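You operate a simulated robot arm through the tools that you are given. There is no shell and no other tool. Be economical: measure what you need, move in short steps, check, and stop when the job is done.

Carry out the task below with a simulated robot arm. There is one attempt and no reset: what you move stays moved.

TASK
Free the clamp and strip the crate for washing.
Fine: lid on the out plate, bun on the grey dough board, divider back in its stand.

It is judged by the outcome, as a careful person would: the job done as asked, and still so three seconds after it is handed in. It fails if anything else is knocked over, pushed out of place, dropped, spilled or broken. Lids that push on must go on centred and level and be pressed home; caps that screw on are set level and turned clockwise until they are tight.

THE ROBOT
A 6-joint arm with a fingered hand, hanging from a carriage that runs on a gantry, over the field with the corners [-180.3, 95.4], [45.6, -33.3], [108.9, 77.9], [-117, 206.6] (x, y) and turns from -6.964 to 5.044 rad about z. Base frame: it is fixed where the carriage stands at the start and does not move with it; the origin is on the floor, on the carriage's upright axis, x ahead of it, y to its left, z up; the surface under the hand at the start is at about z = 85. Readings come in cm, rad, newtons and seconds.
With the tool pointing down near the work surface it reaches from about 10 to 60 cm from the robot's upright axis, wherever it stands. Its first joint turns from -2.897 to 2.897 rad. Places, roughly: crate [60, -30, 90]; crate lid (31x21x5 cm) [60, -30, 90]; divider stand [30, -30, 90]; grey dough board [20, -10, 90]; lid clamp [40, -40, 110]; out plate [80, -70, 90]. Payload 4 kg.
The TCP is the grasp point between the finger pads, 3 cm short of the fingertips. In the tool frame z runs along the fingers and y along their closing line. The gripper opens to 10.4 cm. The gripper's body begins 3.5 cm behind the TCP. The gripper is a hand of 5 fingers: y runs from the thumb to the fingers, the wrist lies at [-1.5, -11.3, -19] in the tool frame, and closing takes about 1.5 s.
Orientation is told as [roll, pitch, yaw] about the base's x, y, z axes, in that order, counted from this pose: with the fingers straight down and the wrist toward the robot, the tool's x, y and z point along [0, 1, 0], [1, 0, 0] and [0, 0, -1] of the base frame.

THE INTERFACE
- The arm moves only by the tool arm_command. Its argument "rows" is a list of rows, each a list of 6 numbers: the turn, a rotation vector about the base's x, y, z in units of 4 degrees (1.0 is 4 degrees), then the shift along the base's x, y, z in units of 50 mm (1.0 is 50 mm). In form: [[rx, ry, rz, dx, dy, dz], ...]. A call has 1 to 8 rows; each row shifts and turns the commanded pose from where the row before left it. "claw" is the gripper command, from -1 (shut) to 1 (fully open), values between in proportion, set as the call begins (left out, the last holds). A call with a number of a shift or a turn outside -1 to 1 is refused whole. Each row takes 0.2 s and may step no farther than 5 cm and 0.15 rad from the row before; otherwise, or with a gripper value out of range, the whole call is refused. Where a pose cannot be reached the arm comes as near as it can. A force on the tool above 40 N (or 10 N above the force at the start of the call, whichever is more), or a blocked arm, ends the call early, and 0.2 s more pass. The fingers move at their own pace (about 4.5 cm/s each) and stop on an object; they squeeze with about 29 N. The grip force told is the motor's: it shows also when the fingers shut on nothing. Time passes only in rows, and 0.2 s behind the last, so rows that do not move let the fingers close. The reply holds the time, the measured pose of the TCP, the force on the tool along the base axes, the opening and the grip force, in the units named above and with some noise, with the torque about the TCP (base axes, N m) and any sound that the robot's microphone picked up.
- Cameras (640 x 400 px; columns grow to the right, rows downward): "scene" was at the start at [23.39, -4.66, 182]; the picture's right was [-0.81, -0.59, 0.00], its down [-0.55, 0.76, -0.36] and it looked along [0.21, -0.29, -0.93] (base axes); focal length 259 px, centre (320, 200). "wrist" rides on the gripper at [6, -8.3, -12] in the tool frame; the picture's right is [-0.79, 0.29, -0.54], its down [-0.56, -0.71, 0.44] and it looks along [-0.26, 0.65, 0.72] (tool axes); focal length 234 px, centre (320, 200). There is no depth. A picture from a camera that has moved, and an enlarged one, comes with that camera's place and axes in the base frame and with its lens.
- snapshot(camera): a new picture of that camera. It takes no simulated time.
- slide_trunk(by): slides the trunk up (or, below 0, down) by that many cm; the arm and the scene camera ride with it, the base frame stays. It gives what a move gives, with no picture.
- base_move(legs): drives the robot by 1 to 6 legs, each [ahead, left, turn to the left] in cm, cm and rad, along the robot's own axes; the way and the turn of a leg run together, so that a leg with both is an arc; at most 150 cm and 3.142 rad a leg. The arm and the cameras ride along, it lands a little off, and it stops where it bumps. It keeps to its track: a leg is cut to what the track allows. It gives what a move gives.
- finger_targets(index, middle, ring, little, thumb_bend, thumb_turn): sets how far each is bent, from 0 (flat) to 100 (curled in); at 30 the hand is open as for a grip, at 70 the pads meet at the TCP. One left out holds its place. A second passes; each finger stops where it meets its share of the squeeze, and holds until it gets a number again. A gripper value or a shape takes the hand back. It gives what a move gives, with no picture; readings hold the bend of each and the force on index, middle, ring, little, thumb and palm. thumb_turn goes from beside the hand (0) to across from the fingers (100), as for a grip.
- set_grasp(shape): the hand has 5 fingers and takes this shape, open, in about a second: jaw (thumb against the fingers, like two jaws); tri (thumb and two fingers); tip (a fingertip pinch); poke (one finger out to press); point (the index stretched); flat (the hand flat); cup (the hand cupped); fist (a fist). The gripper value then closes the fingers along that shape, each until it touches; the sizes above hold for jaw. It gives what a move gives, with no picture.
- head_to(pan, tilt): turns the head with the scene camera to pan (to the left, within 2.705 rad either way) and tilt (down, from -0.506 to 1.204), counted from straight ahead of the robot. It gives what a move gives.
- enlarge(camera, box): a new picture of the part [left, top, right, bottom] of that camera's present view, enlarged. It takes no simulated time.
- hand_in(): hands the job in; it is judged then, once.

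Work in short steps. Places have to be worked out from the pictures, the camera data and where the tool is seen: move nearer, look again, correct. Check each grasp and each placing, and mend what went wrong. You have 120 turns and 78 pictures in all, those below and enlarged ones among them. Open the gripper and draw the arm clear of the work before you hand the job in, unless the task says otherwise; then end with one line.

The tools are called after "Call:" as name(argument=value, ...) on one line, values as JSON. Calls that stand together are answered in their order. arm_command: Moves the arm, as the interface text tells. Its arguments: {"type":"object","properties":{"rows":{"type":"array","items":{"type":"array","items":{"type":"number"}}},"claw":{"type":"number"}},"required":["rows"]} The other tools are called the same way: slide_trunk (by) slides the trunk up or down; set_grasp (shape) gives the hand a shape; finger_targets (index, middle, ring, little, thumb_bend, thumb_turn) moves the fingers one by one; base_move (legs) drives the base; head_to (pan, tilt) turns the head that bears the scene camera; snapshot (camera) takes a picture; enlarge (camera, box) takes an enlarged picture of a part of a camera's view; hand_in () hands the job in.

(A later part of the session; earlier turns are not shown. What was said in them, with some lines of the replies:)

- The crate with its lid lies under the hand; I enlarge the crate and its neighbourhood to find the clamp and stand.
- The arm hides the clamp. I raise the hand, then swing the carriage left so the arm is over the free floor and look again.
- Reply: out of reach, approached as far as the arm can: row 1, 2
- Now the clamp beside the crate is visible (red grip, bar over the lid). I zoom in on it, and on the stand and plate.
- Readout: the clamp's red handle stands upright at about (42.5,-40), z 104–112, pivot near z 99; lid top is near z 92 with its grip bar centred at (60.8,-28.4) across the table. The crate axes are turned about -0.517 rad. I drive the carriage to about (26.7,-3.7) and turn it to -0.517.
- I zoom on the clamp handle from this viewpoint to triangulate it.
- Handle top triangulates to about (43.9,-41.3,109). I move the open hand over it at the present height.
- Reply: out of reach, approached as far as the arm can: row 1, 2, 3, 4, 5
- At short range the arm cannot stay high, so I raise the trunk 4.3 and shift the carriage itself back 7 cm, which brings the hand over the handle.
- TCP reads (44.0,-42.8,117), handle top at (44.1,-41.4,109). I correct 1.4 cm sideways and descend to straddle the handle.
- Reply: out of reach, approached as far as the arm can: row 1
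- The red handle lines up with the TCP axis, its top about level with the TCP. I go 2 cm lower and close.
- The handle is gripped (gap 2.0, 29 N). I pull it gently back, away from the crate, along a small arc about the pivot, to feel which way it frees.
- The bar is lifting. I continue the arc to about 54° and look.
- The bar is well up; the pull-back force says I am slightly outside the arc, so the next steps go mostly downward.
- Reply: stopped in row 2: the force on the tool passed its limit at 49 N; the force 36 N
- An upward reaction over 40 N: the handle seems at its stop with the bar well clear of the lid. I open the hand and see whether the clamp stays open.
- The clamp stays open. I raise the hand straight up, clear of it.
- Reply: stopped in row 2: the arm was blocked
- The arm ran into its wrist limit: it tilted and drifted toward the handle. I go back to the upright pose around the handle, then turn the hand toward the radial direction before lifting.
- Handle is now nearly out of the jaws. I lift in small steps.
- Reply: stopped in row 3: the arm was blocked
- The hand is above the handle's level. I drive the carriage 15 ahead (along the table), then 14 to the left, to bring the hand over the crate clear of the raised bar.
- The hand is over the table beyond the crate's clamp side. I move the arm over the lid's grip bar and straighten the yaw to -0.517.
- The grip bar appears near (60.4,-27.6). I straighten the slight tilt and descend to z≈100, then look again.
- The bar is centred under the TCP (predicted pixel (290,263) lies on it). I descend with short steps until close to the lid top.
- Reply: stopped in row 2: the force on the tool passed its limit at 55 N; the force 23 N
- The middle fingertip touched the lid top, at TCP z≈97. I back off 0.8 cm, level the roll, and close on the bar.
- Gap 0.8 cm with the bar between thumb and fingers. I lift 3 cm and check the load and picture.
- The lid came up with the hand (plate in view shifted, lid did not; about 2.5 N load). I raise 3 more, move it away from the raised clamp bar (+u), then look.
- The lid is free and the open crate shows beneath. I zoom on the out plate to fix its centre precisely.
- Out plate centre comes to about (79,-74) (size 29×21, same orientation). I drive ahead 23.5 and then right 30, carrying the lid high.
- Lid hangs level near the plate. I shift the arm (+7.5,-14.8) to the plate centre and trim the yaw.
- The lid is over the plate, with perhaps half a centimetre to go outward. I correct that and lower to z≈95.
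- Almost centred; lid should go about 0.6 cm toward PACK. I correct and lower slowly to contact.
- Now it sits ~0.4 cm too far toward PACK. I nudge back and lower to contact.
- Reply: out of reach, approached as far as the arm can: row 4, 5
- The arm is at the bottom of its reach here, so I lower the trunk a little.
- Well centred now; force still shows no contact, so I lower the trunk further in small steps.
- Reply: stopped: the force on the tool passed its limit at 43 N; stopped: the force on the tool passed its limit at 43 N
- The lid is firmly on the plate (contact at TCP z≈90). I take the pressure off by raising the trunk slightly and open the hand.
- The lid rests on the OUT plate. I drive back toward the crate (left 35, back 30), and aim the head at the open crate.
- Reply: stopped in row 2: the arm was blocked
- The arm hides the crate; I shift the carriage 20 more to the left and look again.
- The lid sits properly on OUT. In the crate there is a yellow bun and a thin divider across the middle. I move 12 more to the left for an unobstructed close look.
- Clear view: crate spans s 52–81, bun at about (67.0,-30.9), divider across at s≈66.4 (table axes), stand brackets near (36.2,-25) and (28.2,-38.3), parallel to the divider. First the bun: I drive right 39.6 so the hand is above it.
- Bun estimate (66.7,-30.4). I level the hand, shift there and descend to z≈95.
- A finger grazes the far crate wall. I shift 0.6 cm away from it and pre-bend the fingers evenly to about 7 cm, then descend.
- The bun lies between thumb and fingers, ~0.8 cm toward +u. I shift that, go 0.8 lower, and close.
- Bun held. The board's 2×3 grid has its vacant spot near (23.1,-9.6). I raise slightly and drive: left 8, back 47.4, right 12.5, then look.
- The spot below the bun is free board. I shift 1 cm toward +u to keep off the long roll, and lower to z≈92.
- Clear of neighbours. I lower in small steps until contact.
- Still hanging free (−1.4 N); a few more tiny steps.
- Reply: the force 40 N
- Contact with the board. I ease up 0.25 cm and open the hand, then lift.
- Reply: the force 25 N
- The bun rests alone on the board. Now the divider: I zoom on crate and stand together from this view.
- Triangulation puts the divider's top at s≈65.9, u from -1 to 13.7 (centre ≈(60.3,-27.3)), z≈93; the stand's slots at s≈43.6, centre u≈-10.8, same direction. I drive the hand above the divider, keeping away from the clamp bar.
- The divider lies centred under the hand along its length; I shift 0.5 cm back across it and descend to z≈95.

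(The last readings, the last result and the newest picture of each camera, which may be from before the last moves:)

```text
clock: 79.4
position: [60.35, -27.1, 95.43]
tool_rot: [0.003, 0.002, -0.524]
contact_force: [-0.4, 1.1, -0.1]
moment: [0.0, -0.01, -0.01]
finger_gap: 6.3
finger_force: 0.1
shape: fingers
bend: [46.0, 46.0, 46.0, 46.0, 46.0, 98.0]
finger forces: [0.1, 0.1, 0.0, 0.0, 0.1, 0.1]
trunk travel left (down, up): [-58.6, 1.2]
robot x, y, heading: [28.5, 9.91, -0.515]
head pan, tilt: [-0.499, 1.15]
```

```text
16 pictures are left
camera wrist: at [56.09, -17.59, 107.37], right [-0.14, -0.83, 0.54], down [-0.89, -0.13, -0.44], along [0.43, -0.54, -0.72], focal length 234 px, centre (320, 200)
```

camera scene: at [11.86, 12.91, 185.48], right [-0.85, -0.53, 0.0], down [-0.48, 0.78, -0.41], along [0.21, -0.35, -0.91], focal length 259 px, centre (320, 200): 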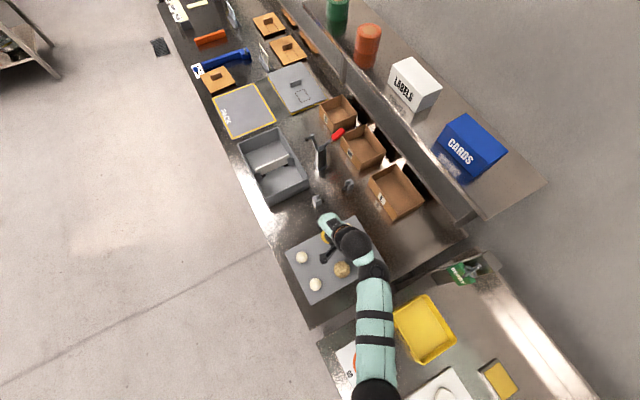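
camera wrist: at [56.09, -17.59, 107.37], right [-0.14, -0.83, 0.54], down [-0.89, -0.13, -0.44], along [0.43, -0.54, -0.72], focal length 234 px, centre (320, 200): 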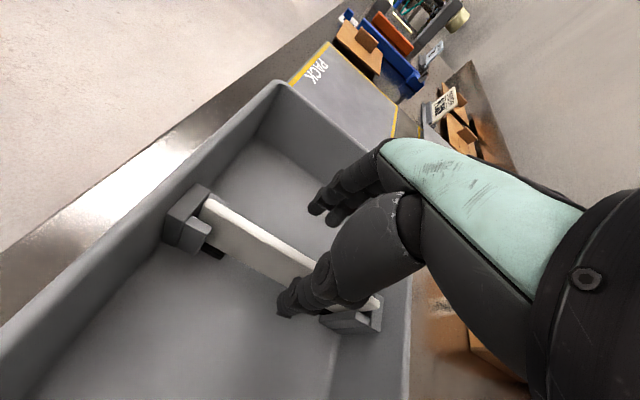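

Alignment is right: the divider's top edge passes through the TCP's predicted pixel. I go 2.5 cm lower and close.

Call:
arm_command(rows=[[0, 0, 0, 0, 0, -0.3], [0, 0, 0, 0, 0, -0.22]])

Call:
arm_command(rows=[[0, 0, 0, 0, 0, 0], [0, 0, 0, 0, 0, 0], [0, 0, 0, 0, 0, 0], [0, 0, 0, 0, 0, 0], [0, 0, 0, 0, 0, 0], [0, 0, 0, 0, 0, 0]], claw=-1)

Call:
arm_command(rows=[[0, 0, 0, 0, 0, 0.3], [0, 0, 0, 0, 0, 0.3]])

Call:
snapshot(camera="wrist")

```text
clock: 80.0
position: [60.43, -26.88, 92.82]
tool_rot: [0.001, 0.002, -0.521]
contact_force: [0.3, -0.1, 0.1]
moment: [0.01, -0.02, 0.03]
finger_gap: 6.3
finger_force: 0.0
shape: fingers
bend: [46.0, 46.0, 46.0, 46.0, 46.0, 98.0]
finger forces: [0.1, 0.1, 0.0, 0.0, 0.0, 0.1]
trunk travel left (down, up): [-58.6, 1.2]
robot x, y, heading: [28.59, 10.09, -0.518]
head pan, tilt: [-0.499, 1.15]
```

```text
clock: 81.4
position: [60.32, -26.84, 92.9]
tool_rot: [0.005, 0.001, -0.523]
contact_force: [1.0, -0.4, -0.5]
moment: [-0.05, 0.0, 0.05]
finger_gap: 0.34
finger_force: 14.6
shape: jaw
bend: [70.0, 70.0, 70.0, 55.0, 75.0, 100.0]
finger forces: [6.5, 4.6, 2.0, 0.0, 12.3, 0.0]
trunk travel left (down, up): [-58.6, 1.2]
robot x, y, heading: [28.67, 9.84, -0.513]
head pan, tilt: [-0.499, 1.15]
```

```text
clock: 82.0
position: [60.7, -26.96, 95.59]
tool_rot: [0.004, 0.004, -0.524]
contact_force: [-1.6, 1.7, -1.7]
moment: [0.04, 0.06, 0.13]
finger_gap: 0.29
finger_force: 29.1
shape: jaw
bend: [70.0, 70.0, 70.0, 55.0, 75.0, 100.0]
finger forces: [13.4, 8.0, 3.8, 0.1, 26.2, 0.1]
trunk travel left (down, up): [-58.6, 1.2]
robot x, y, heading: [28.35, 9.85, -0.516]
head pan, tilt: [-0.499, 1.15]
```

```text
15 pictures are left
camera wrist: at [56.33, -17.53, 107.6], right [-0.14, -0.83, 0.54], down [-0.89, -0.13, -0.44], along [0.43, -0.54, -0.72], focal length 234 px, centre (320, 200)
```

wrist: 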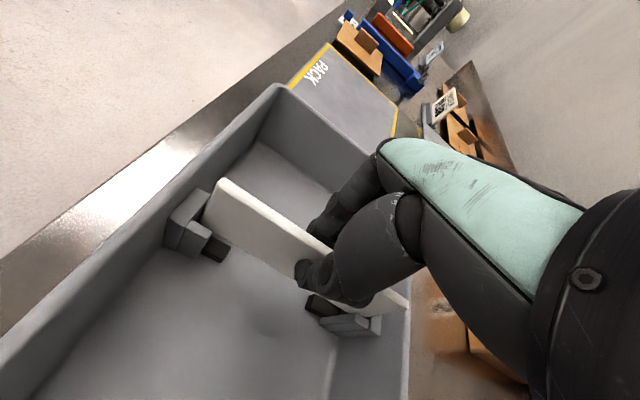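

The divider is out of its slots and held square. I raise it clear of the rim, then drive left 3, back 22, right 20 to bring it over the stand.

Call:
arm_command(rows=[[0, 0, 0, 0, 0, 0.7], [0, 0, 0, 0, 0, 0.7], [0, 0, 0, 0, 0, 0.4]])

Call:
base_move(legs=[[0, 3, 0], [-22.2, 0, 0]])

Call:
base_move(legs=[[0, -20.1, 0]])

Call:
snapshot(camera="wrist")

Call:
snapshot(camera="scene")

```text
clock: 82.8
position: [60.35, -26.76, 104.66]
tool_rot: [0.005, 0.004, -0.524]
contact_force: [0.2, 0.3, -1.3]
moment: [-0.02, -0.02, 0.01]
finger_gap: 0.32
finger_force: 29.2
shape: jaw
bend: [70.0, 70.0, 70.0, 55.0, 75.0, 100.0]
finger forces: [16.6, 7.4, 2.1, 0.1, 25.9, 0.0]
trunk travel left (down, up): [-58.6, 1.2]
robot x, y, heading: [28.47, 9.87, -0.514]
head pan, tilt: [-0.499, 1.15]
```

```text
clock: 84.9
position: [42.83, -13.55, 104.56]
tool_rot: [0.003, 0.002, -0.526]
contact_force: [0.9, 0.0, -0.7]
moment: [0.02, 0.03, 0.0]
finger_gap: 0.31
finger_force: 29.3
shape: jaw
bend: [70.0, 70.0, 70.0, 55.0, 75.0, 100.0]
finger forces: [16.7, 7.3, 2.1, 0.0, 25.9, 0.0]
trunk travel left (down, up): [-58.6, 1.2]
robot x, y, heading: [10.94, 23.32, -0.518]
head pan, tilt: [-0.499, 1.15]
```

```text
clock: 86.5
position: [33.08, -30.3, 104.65]
tool_rot: [0.003, 0.001, -0.528]
contact_force: [0.6, -0.6, -1.1]
moment: [0.03, -0.01, -0.03]
finger_gap: 0.32
finger_force: 29.5
shape: jaw
bend: [70.0, 70.0, 70.0, 55.0, 75.0, 100.0]
finger forces: [16.7, 7.2, 2.1, 0.1, 25.8, 0.1]
trunk travel left (down, up): [-58.6, 1.2]
robot x, y, heading: [1.3, 6.51, -0.522]
head pan, tilt: [-0.499, 1.15]
```

```text
14 pictures are left
camera wrist: at [28.93, -20.86, 116.5], right [-0.15, -0.83, 0.54], down [-0.89, -0.13, -0.44], along [0.43, -0.55, -0.72], focal length 234 px, centre (320, 200)
```

wrist: 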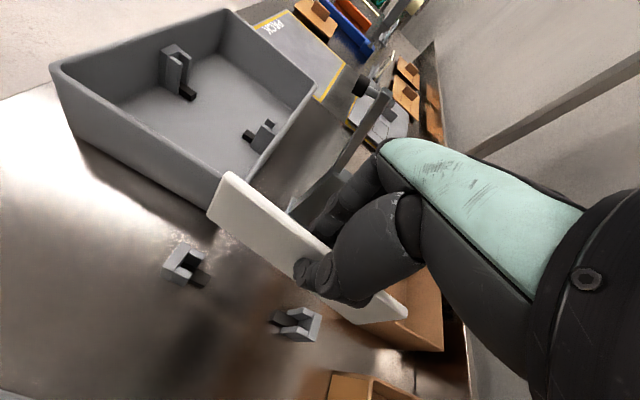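

```text
13 pictures are left
camera scene: at [21.98, -8.84, 185.48], right [-0.85, -0.52, 0.0], down [-0.48, 0.78, -0.41], along [0.21, -0.35, -0.91], focal length 259 px, centre (320, 200)
```

scene: 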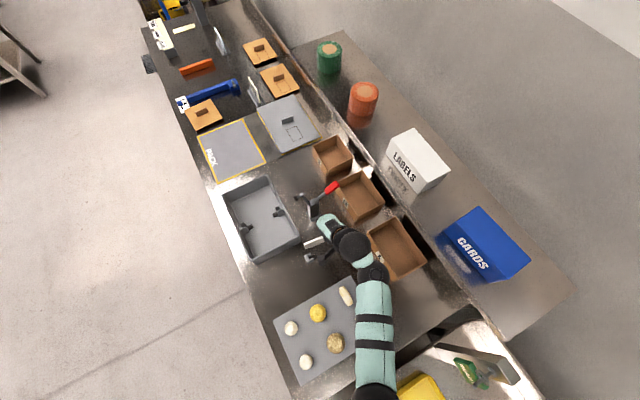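

The divider hangs above the stand. I zoom the wrist camera on the divider ends and the two brackets for the fine alignment.

Call:
enlarge(camera="wrist", box=[140, 160, 420, 360])

```text
2.00 times, centred on (280, 260) of wrist
camera zoom: at [28.93, -20.86, 116.5], right [-0.15, -0.83, 0.54], down [-0.89, -0.13, -0.44], along [0.43, -0.55, -0.72], focal length 468 px, centre (400, 80)
```

zoom: 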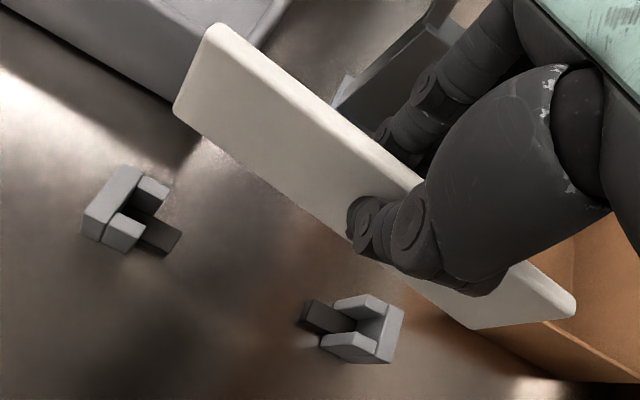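

In the tool frame the brackets are parallel to the tool and the offset agrees, but the plate seems yawed about 0.08 rad in the grip. I correct the yaw and lower to z≈98.5 (plate bottom just above the brackets), then zoom.

Call:
arm_command(rows=[[0, 0, 0.6, -0.02, 0.01, -0.3], [0, 0, 0.5, 0, 0, -0.4], [0, 0, 0, 0, 0, -0.5], [0, 0, 0, 0, 0, 0]])

Call:
enlarge(camera="wrist", box=[140, 160, 420, 360])

Call:
enlarge(camera="scene", box=[280, 210, 400, 290])

```text
clock: 87.5
position: [33.04, -30.24, 98.59]
tool_rot: [0.003, 0.003, -0.45]
contact_force: [-0.4, 0.4, -0.2]
moment: [0.01, -0.01, 0.01]
finger_gap: 0.29
finger_force: 28.3
shape: jaw
bend: [70.0, 70.0, 70.0, 55.0, 75.0, 100.0]
finger forces: [16.7, 7.2, 2.1, 0.1, 25.9, 0.0]
trunk travel left (down, up): [-58.6, 1.2]
robot x, y, heading: [1.36, 6.22, -0.522]
head pan, tilt: [-0.499, 1.15]
```

```text
2.00 times, centred on (280, 260) of wrist
camera zoom: at [28.14, -21.17, 110.5], right [-0.08, -0.84, 0.54], down [-0.88, -0.19, -0.44], along [0.47, -0.51, -0.72], focal length 468 px, centre (400, 80)
```

zoom: 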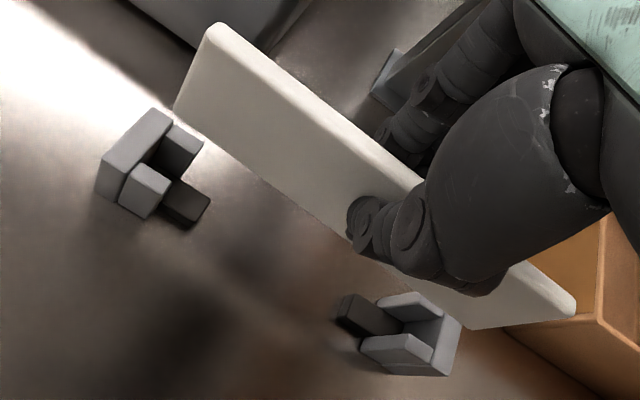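

```text
5.00 times, centred on (340, 250) of scene
camera zoom: at [21.98, -8.84, 185.48], right [-0.85, -0.52, 0.0], down [-0.48, 0.78, -0.41], along [0.21, -0.35, -0.91], focal length 1297 px, centre (220, -50)
```

zoom: 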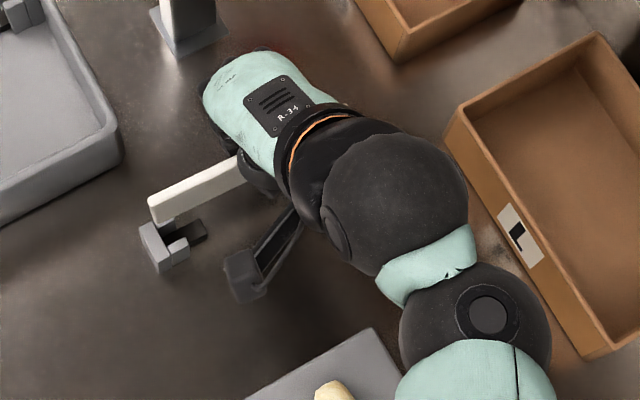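

Plate and brackets now look parallel. I lower 2.6 cm more so the plate's bottom is just above the bracket tops and check again.

Call:
arm_command(rows=[[0, 0, 0, 0, 0, -0.26], [0, 0, 0, 0, 0, -0.26], [0, 0, 0, 0, 0, 0]])

Call:
enlarge(camera="wrist", box=[180, 160, 460, 360])

Call:
enlarge(camera="scene", box=[295, 230, 345, 270])

```text
clock: 88.3
position: [32.8, -30.28, 95.97]
tool_rot: [0.003, 0.001, -0.45]
contact_force: [0.2, 0.6, -1.4]
moment: [-0.02, -0.05, 0.0]
finger_gap: 0.35
finger_force: 29.1
shape: jaw
bend: [70.0, 70.0, 70.0, 55.0, 75.0, 100.0]
finger forces: [16.6, 7.2, 2.1, 0.0, 25.8, 0.0]
trunk travel left (down, up): [-58.6, 1.2]
robot x, y, heading: [1.62, 5.98, -0.517]
head pan, tilt: [-0.499, 1.15]
```

```text
2.00 times, centred on (320, 260) of wrist
camera zoom: at [27.99, -21.13, 107.84], right [-0.08, -0.84, 0.54], down [-0.88, -0.19, -0.44], along [0.47, -0.51, -0.72], focal length 468 px, centre (320, 80)
```

zoom: 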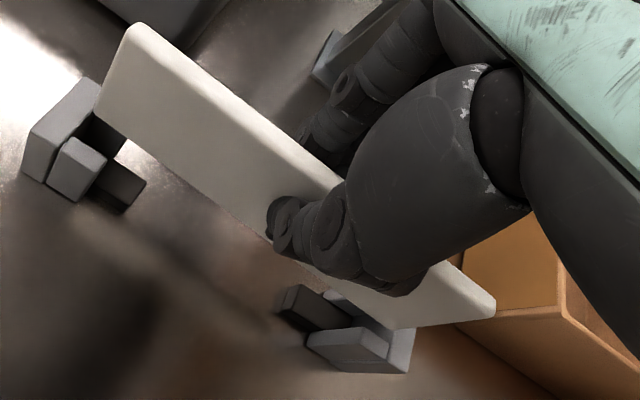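

```text
10.00 times, centred on (320, 250) of scene
camera zoom: at [21.98, -8.84, 185.48], right [-0.85, -0.52, 0.0], down [-0.48, 0.78, -0.41], along [0.21, -0.35, -0.91], focal length 2594 px, centre (320, -300)
```

zoom: 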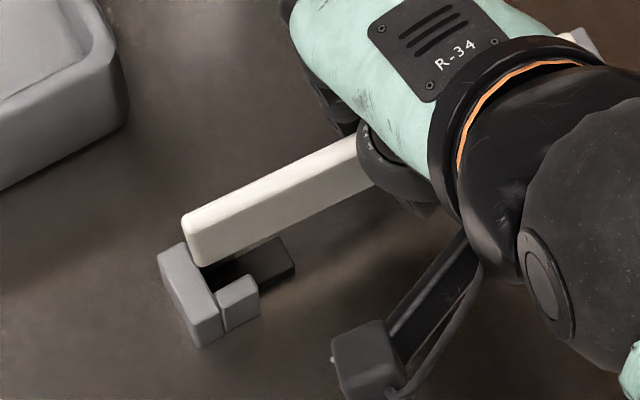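

Both views agree that the plate must go about 0.5 cm toward -s to sit over the slots; ends fit. I make that shift and lower gently, watching the force.

Call:
arm_command(rows=[[0, 0, 0, -0.09, 0.05, 0], [0, 0, 0, 0, 0, -0.08], [0, 0, 0, 0, 0, 0]])

Call:
enlarge(camera="scene", box=[295, 230, 345, 270])

```text
clock: 89.1
position: [32.49, -30.13, 95.5]
tool_rot: [0.003, 0.001, -0.45]
contact_force: [0.4, -1.5, -1.2]
moment: [0.04, -0.03, 0.01]
finger_gap: 0.3
finger_force: 29.5
shape: jaw
bend: [70.0, 70.0, 70.0, 55.0, 75.0, 100.0]
finger forces: [16.6, 7.3, 2.1, 0.0, 26.1, 0.0]
trunk travel left (down, up): [-58.6, 1.2]
robot x, y, heading: [1.43, 6.36, -0.52]
head pan, tilt: [-0.499, 1.15]
```

```text
10.00 times, centred on (320, 250) of scene
camera zoom: at [21.98, -8.84, 185.49], right [-0.85, -0.52, 0.0], down [-0.48, 0.78, -0.41], along [0.21, -0.35, -0.91], focal length 2594 px, centre (320, -300)
```

zoom: 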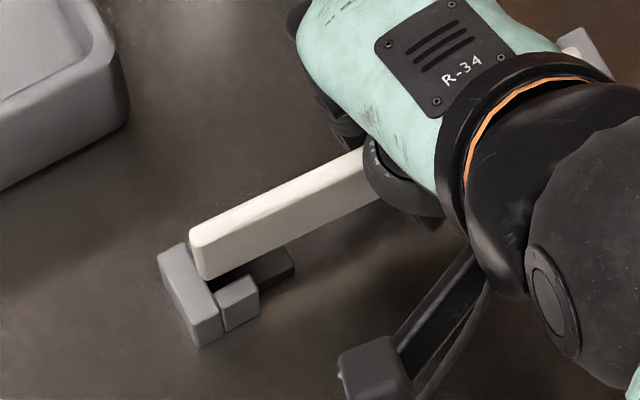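

The plate end lines up with the slot. I lower in small steps and watch for contact.

Call:
arm_command(rows=[[0, 0, 0, 0, 0, -0.08], [0, 0, 0, 0, 0, -0.08], [0, 0, 0, 0, 0, -0.06], [0, 0, 0, 0, 0, 0]])

```text
clock: 90.1
position: [32.56, -30.0, 94.55]
tool_rot: [0.001, 0.002, -0.451]
contact_force: [0.5, -1.9, 2.7]
moment: [0.11, -0.11, 0.1]
finger_gap: 0.31
finger_force: 29.1
shape: jaw
bend: [70.0, 70.0, 70.0, 55.0, 75.0, 100.0]
finger forces: [17.6, 7.5, 2.7, 0.0, 26.2, 0.1]
trunk travel left (down, up): [-58.6, 1.2]
robot x, y, heading: [1.5, 6.44, -0.519]
head pan, tilt: [-0.499, 1.15]
```

A light contact (about 4 N). I look from both cameras.

Call:
enlarge(camera="wrist", box=[180, 160, 460, 360])

Call:
enlarge(camera="scene", box=[295, 220, 365, 270])

```text
2.00 times, centred on (320, 260) of wrist
camera zoom: at [27.63, -20.86, 106.41], right [-0.08, -0.84, 0.54], down [-0.88, -0.19, -0.44], along [0.47, -0.51, -0.72], focal length 468 px, centre (320, 80)
```

zoom: 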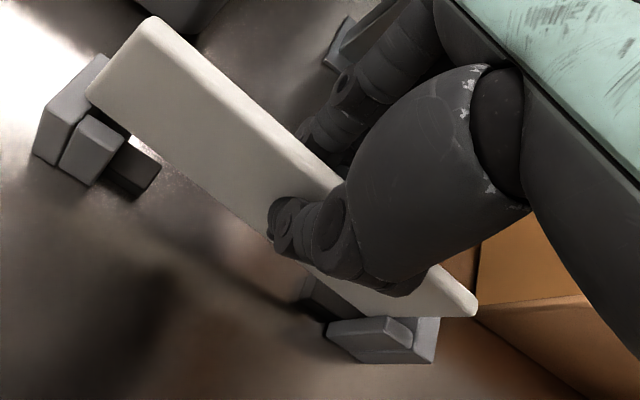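

```text
8.00 times, centred on (330, 245) of scene
camera zoom: at [21.99, -8.85, 185.5], right [-0.85, -0.52, 0.0], down [-0.48, 0.78, -0.41], along [0.21, -0.35, -0.91], focal length 2076 px, centre (240, -160)
```

zoom: 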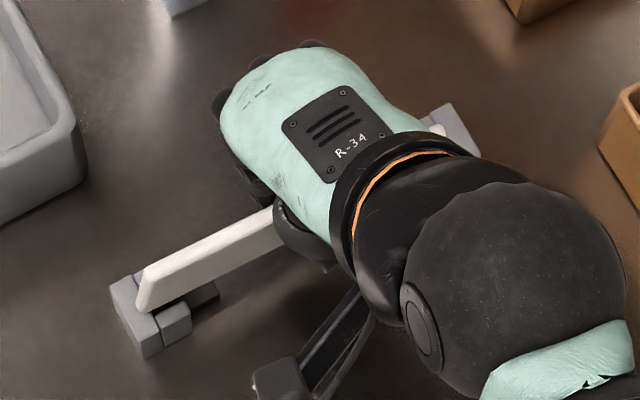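

The left (+u) end caught on its bracket's back plate — the plate has pitched ~0.1 rad in the grip. I lift 1 cm, level it by tilting the hand, shift 0.5 cm toward -u, and look.

Call:
arm_command(rows=[[0, 0, 0, 0, 0, 0.2], [-0.62, 0.35, 0, -0.05, -0.087, 0], [-0.62, 0.35, 0, 0, 0, 0], [0, 0, 0, 0, 0, 0]])

Call:
enlarge(camera="scene", box=[295, 220, 365, 270])

```text
clock: 91.1
position: [32.25, -30.47, 95.45]
tool_rot: [-0.096, 0.009, -0.451]
contact_force: [-0.1, -0.7, -0.3]
moment: [0.03, 0.03, 0.02]
finger_gap: 0.34
finger_force: 29.0
shape: jaw
bend: [70.0, 70.0, 70.0, 55.0, 75.0, 100.0]
finger forces: [17.0, 6.7, 2.5, 0.0, 26.0, 0.0]
trunk travel left (down, up): [-58.6, 1.2]
robot x, y, heading: [1.26, 6.19, -0.519]
head pan, tilt: [-0.499, 1.15]
```

```text
8.00 times, centred on (330, 245) of scene
camera zoom: at [21.98, -8.84, 185.48], right [-0.85, -0.52, 0.0], down [-0.48, 0.78, -0.41], along [0.21, -0.35, -0.91], focal length 2076 px, centre (240, -160)
```

zoom: 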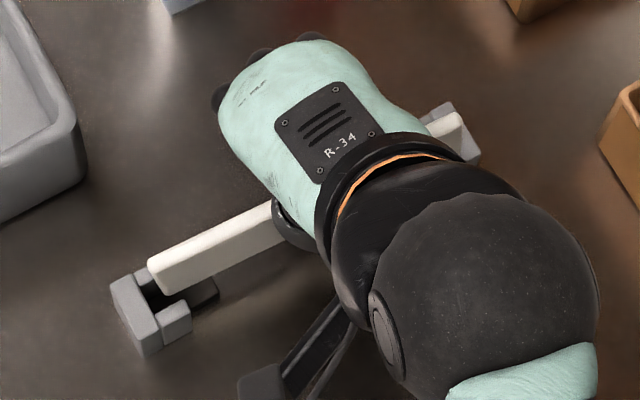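

Left end is inside now with ~0.4 cm to spare and the right is at its back plate; the plate also looks ~0.04 rad short in yaw. I shift 0.2 back, yaw 0.04, and lower slightly.

Call:
arm_command(rows=[[0, 0, 0.57, 0.02, 0.035, 0], [0, 0, 0, 0, 0, -0.06], [0, 0, 0, 0, 0, -0.06], [0, 0, 0, 0, 0, -0.06], [0, 0, 0, 0, 0, 0]])

```text
clock: 92.3
position: [32.44, -30.38, 94.58]
tool_rot: [-0.096, 0.006, -0.412]
contact_force: [0.2, 1.0, 0.9]
moment: [-0.05, 0.02, -0.05]
finger_gap: 0.32
finger_force: 29.4
shape: jaw
bend: [70.0, 70.0, 70.0, 55.0, 75.0, 100.0]
finger forces: [16.5, 7.0, 2.9, 0.0, 26.3, 0.0]
trunk travel left (down, up): [-58.6, 1.2]
robot x, y, heading: [1.47, 6.2, -0.522]
head pan, tilt: [-0.499, 1.15]
```

No clear contact at z 94.6 (where it caught before). I continue down in small steps.

Call:
arm_command(rows=[[0, 0, 0, 0, 0, -0.08], [0, 0, 0, 0, 0, -0.08], [0, 0, 0, 0, 0, 0]])

Call:
enlarge(camera="scene", box=[295, 220, 365, 270])

```text
clock: 93.1
position: [32.57, -30.26, 93.74]
tool_rot: [-0.094, 0.01, -0.41]
contact_force: [0.8, 0.9, 2.0]
moment: [-0.12, 0.06, 0.01]
finger_gap: 0.32
finger_force: 29.2
shape: jaw
bend: [70.0, 70.0, 70.0, 55.0, 75.0, 100.0]
finger forces: [16.0, 8.4, 2.4, 0.1, 26.3, 0.1]
trunk travel left (down, up): [-58.6, 1.2]
robot x, y, heading: [1.5, 6.38, -0.518]
head pan, tilt: [-0.499, 1.15]
```

```text
8.00 times, centred on (330, 245) of scene
camera zoom: at [21.99, -8.83, 185.49], right [-0.85, -0.52, 0.0], down [-0.48, 0.78, -0.41], along [0.21, -0.35, -0.91], focal length 2076 px, centre (240, -160)
```

zoom: 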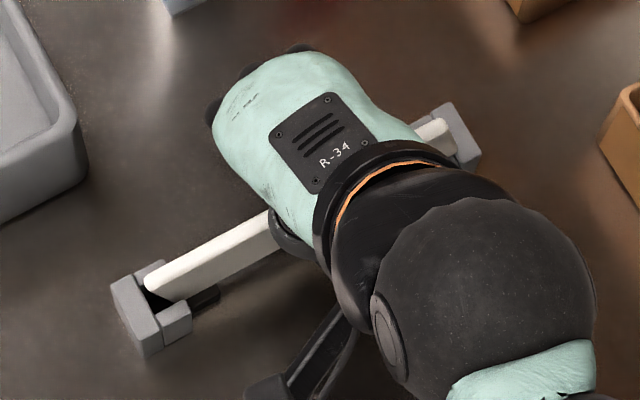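

Both ends now sit between their prongs. I keep lowering until it seats.

Call:
arm_command(rows=[[0, 0, 0, 0, 0, -0.08], [0, 0, 0, 0, 0, -0.08], [0, 0, 0, 0, 0, -0.08], [0, 0, 0, 0, 0, 0]])

```text
clock: 93.8
position: [32.8, -30.66, 93.48]
tool_rot: [-0.101, -0.003, -0.41]
contact_force: [-3.4, 8.6, 23.2]
moment: [0.17, 0.39, -0.03]
finger_gap: 0.57
finger_force: 29.2
shape: jaw
bend: [70.0, 70.0, 70.0, 55.0, 75.0, 100.0]
finger forces: [15.2, 8.4, 1.5, 0.0, 33.3, 0.0]
trunk travel left (down, up): [-58.6, 1.2]
robot x, y, heading: [1.26, 6.15, -0.523]
head pan, tilt: [-0.499, 1.15]
stopped in row 3: the force on the tool passed its limit at 43 N (the readings are from after the stop); the commanded pose is now the measured one
```

Firm contact at z≈93.5. I check with the wrist camera whether both ends are seated.

Call:
enlarge(camera="wrist", box=[180, 160, 460, 360])

```text
2.00 times, centred on (320, 260) of wrist
camera zoom: at [27.97, -20.54, 104.64], right [-0.03, -0.78, 0.62], down [-0.88, -0.27, -0.38], along [0.47, -0.56, -0.69], focal length 468 px, centre (320, 80)
```

zoom: 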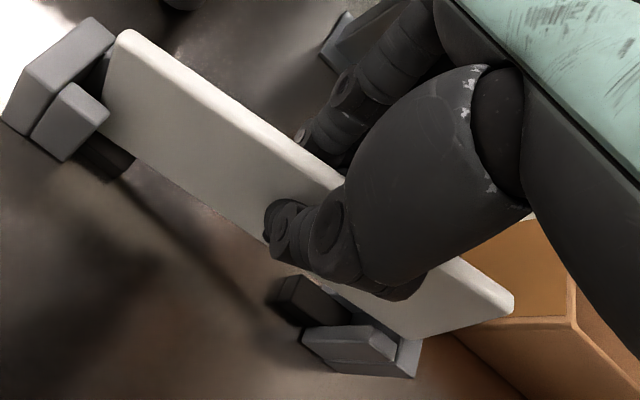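

The left end is deep in its slot but the right end rides on its bracket: I over-tilted. I lift 0.8 cm and tilt back about 0.11 rad, which also swings the lower edge toward +u, then look.

Call:
arm_command(rows=[[0, 0, 0, 0, 0, 0.16], [0.7, -0.4, 0, 0, 0, 0], [0.7, -0.4, 0, 0, 0, 0], [0, 0, 0, 0, 0, 0]])

Call:
enlarge(camera="wrist", box=[180, 160, 460, 360])

```text
clock: 94.8
position: [32.7, -30.47, 93.97]
tool_rot: [0.012, -0.01, -0.41]
contact_force: [-1.6, 0.1, 0.9]
moment: [-0.09, 0.14, 0.05]
finger_gap: 0.45
finger_force: 29.1
shape: jaw
bend: [70.0, 70.0, 70.0, 55.0, 75.0, 100.0]
finger forces: [14.5, 9.3, 2.6, 0.1, 27.2, 0.1]
trunk travel left (down, up): [-58.6, 1.2]
robot x, y, heading: [1.59, 6.28, -0.521]
head pan, tilt: [-0.499, 1.15]
```

```text
2.00 times, centred on (320, 260) of wrist
camera zoom: at [27.26, -21.62, 105.9], right [-0.06, -0.84, 0.54], down [-0.86, -0.23, -0.45], along [0.5, -0.49, -0.71], focal length 468 px, centre (320, 80)
```

zoom: 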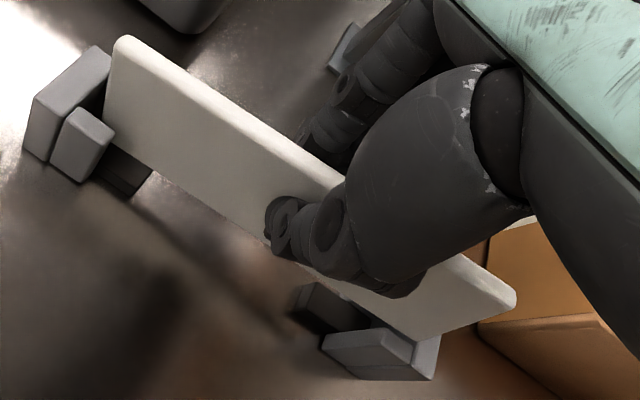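

Hand is level again but the plate still hangs with its right end high (~0.09 rad). I tilt that much further, then lower in small steps, expecting seating near z≈92.5–92.9.

Call:
arm_command(rows=[[0.6, -0.34, 0, 0, 0, 0.06], [0.55, -0.31, 0, 0, 0, 0], [0, 0, 0, 0, 0, -0.06], [0, 0, 0, 0, 0, -0.06], [0, 0, 0, 0, 0, -0.06], [0, 0, 0, 0, 0, 0]])

```text
clock: 96.2
position: [32.75, -30.6, 93.44]
tool_rot: [0.104, -0.02, -0.414]
contact_force: [-1.1, -2.0, 0.3]
moment: [-0.06, 0.04, 0.05]
finger_gap: 0.42
finger_force: 28.6
shape: jaw
bend: [70.0, 70.0, 70.0, 55.0, 75.0, 100.0]
finger forces: [16.3, 8.6, 1.9, 0.0, 26.5, 0.1]
trunk travel left (down, up): [-58.6, 1.2]
robot x, y, heading: [1.28, 6.58, -0.522]
head pan, tilt: [-0.499, 1.15]
```

No contact at 93.4. I go on down in small steps.

Call:
arm_command(rows=[[0, 0, 0, 0, 0, -0.06], [0, 0, 0, 0, 0, -0.06], [0, 0, 0, 0, 0, 0]])

```text
clock: 97.0
position: [32.8, -30.64, 92.8]
tool_rot: [0.102, -0.021, -0.412]
contact_force: [-2.1, -2.5, -0.5]
moment: [-0.02, 0.02, 0.07]
finger_gap: 0.43
finger_force: 29.2
shape: jaw
bend: [70.0, 70.0, 70.0, 55.0, 75.0, 100.0]
finger forces: [16.1, 8.5, 2.0, 0.0, 26.9, 0.1]
trunk travel left (down, up): [-58.6, 1.2]
robot x, y, heading: [1.38, 6.12, -0.521]
head pan, tilt: [-0.499, 1.15]
```

Still free at 92.8, so it is sliding into the slots. Further down.

Call:
arm_command(rows=[[0, 0, 0, 0, 0, -0.06], [0, 0, 0, 0, 0, -0.06], [0, 0, 0, 0, 0, -0.06], [0, 0, 0, 0, 0, 0]])

```text
clock: 98.0
position: [32.61, -30.49, 91.95]
tool_rot: [0.102, -0.023, -0.411]
contact_force: [0.0, -1.2, 0.6]
moment: [-0.13, 0.03, 0.13]
finger_gap: 0.41
finger_force: 28.9
shape: jaw
bend: [70.0, 70.0, 70.0, 55.0, 75.0, 100.0]
finger forces: [16.0, 8.9, 2.2, 0.1, 26.7, 0.1]
trunk travel left (down, up): [-58.6, 1.2]
robot x, y, heading: [1.02, 5.79, -0.525]
head pan, tilt: [-0.499, 1.15]
```

Still only slight forces. Another centimetre, slowly.

Call:
arm_command(rows=[[0, 0, 0, 0, 0, -0.06], [0, 0, 0, 0, 0, -0.06], [0, 0, 0, 0, 0, -0.06], [0, 0, 0, 0, 0, 0]])

```text
clock: 98.6
position: [32.9, -30.69, 91.81]
tool_rot: [0.101, -0.031, -0.406]
contact_force: [-5.9, 8.2, 26.4]
moment: [0.34, 0.36, 0.05]
finger_gap: 0.6
finger_force: 29.0
shape: jaw
bend: [70.0, 70.0, 70.0, 55.0, 75.0, 100.0]
finger forces: [14.9, 7.9, 1.8, 0.1, 35.0, 0.1]
trunk travel left (down, up): [-58.6, 1.2]
robot x, y, heading: [1.05, 6.3, -0.524]
head pan, tilt: [-0.499, 1.15]
stopped in row 3: the force on the tool passed its limit at 44 N (the readings are from after the stop); the commanded pose is now the measured one
```

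Firm seat at z≈91.8, about 1 cm below the crate seat height, as expected for the stand. I ease off and open gently.

Call:
arm_command(rows=[[0, 0, 0, 0, 0, 0.03], [0, 0, 0, 0, 0, 0]])

Call:
arm_command(rows=[[0, 0, 0, 0, 0, 0], [0, 0, 0, 0, 0, 0], [0, 0, 0, 0, 0, 0], [0, 0, 0, 0, 0, 0]], claw=-0.2)

```text
clock: 99.2
position: [32.82, -30.69, 91.8]
tool_rot: [0.104, -0.028, -0.411]
contact_force: [0.5, 4.7, 16.9]
moment: [0.18, 0.18, 0.11]
finger_gap: 0.54
finger_force: 29.3
shape: jaw
bend: [70.0, 70.0, 70.0, 55.0, 76.0, 100.0]
finger forces: [16.2, 9.0, 2.1, 0.0, 30.5, 0.0]
trunk travel left (down, up): [-58.6, 1.2]
robot x, y, heading: [1.44, 6.32, -0.519]
head pan, tilt: [-0.499, 1.15]
```

```text
clock: 100.2
position: [32.73, -30.58, 91.71]
tool_rot: [0.102, -0.026, -0.409]
contact_force: [1.3, 0.6, -0.5]
moment: [-0.01, 0.01, 0.02]
finger_gap: 4.12
finger_force: 0.0
shape: jaw
bend: [74.0, 49.0, 46.0, 70.0, 73.0, 100.0]
finger forces: [0.0, 0.0, 0.0, 0.0, 0.0, 0.0]
trunk travel left (down, up): [-58.6, 1.2]
robot x, y, heading: [1.66, 6.49, -0.518]
head pan, tilt: [-0.499, 1.15]
```

Released partly; thumb and index are still near the plate. I open further before lifting.

Call:
arm_command(rows=[[0, 0, 0, 0, 0, 0], [0, 0, 0, 0, 0, 0], [0, 0, 0, 0, 0, 0], [0, 0, 0, 0, 0, 0], [0, 0, 0, 0, 0, 0]], claw=0.9)

Call:
arm_command(rows=[[0, 0, 0, 0, 0, 0.3], [0, 0, 0, 0, 0, 0.5], [0, 0, 0, 0, 0, 0.8], [0, 0, 0, 0, 0, 0.6]])

```text
clock: 101.4
position: [32.78, -30.62, 91.69]
tool_rot: [0.102, -0.027, -0.411]
contact_force: [0.1, -0.4, 1.6]
moment: [0.01, 0.02, 0.01]
finger_gap: 9.84
finger_force: 0.0
shape: jaw
bend: [31.0, 31.0, 30.0, 31.0, 31.0, 98.0]
finger forces: [0.1, 0.0, 0.0, 0.1, 0.1, 0.0]
trunk travel left (down, up): [-58.6, 1.2]
robot x, y, heading: [1.27, 6.22, -0.52]
head pan, tilt: [-0.499, 1.15]
```

```text
clock: 102.4
position: [32.64, -30.88, 102.62]
tool_rot: [0.103, -0.025, -0.409]
contact_force: [-0.2, -0.2, 0.1]
moment: [0.02, 0.01, -0.01]
finger_gap: 9.84
finger_force: 0.1
shape: jaw
bend: [31.0, 31.0, 30.0, 31.0, 31.0, 98.0]
finger forces: [0.0, 0.1, 0.1, 0.1, 0.0, 0.1]
trunk travel left (down, up): [-58.6, 1.2]
robot x, y, heading: [1.51, 6.56, -0.518]
head pan, tilt: [-0.499, 1.15]
```

The hand is clear above. I drive the carriage away (left 58, ahead 28.6) to the viewpoint I used before and check the stand.

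Call:
base_move(legs=[[0, 57.9, 0], [28.6, 0, 0]])

Call:
head_to(pan=-0.949, tilt=1.15)

Call:
enlarge(camera="scene", box=[370, 130, 490, 220])

```text
clock: 107.3
position: [86.6, 4.89, 102.69]
tool_rot: [0.103, -0.027, -0.411]
contact_force: [0.2, 0.5, -0.1]
moment: [0.02, -0.05, -0.01]
finger_gap: 9.86
finger_force: 0.0
shape: jaw
bend: [31.0, 31.0, 30.0, 31.0, 31.0, 98.0]
finger forces: [0.0, 0.1, 0.0, 0.0, 0.1, 0.1]
trunk travel left (down, up): [-58.6, 1.2]
robot x, y, heading: [54.97, 42.18, -0.525]
head pan, tilt: [-0.499, 1.15]
```

```text
clock: 108.2
position: [86.47, 4.89, 102.61]
tool_rot: [0.104, -0.025, -0.411]
contact_force: [0.1, -0.1, 0.6]
moment: [0.0, 0.01, 0.03]
finger_gap: 9.87
finger_force: 0.0
shape: jaw
bend: [31.0, 31.0, 30.0, 31.0, 31.0, 98.0]
finger forces: [0.1, 0.1, 0.0, 0.0, 0.0, 0.1]
trunk travel left (down, up): [-58.6, 1.2]
robot x, y, heading: [55.26, 42.04, -0.521]
head pan, tilt: [-0.949, 1.15]
```

```text
4.44 times, centred on (430, 175) of scene
camera zoom: at [73.19, 26.17, 185.49], right [-0.99, -0.1, 0.0], down [-0.09, 0.91, -0.41], along [0.04, -0.41, -0.91], focal length 1153 px, centre (-169, 311)
```

zoom: 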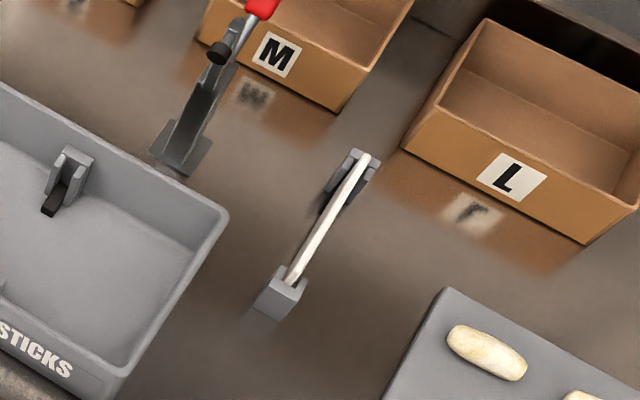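

The divider stands upright in both slots of its stand, the crate is empty and the clamp is open. The bun is on the board, the lid is on OUT, and the arm is clear, so I hand in.

Call:
hand_in()

```text
The job is handed in.
```

The clamp is open, the lid is on the out plate, the bun is on the grey dough board, the divider is back in its stand, and I have handed the job in.
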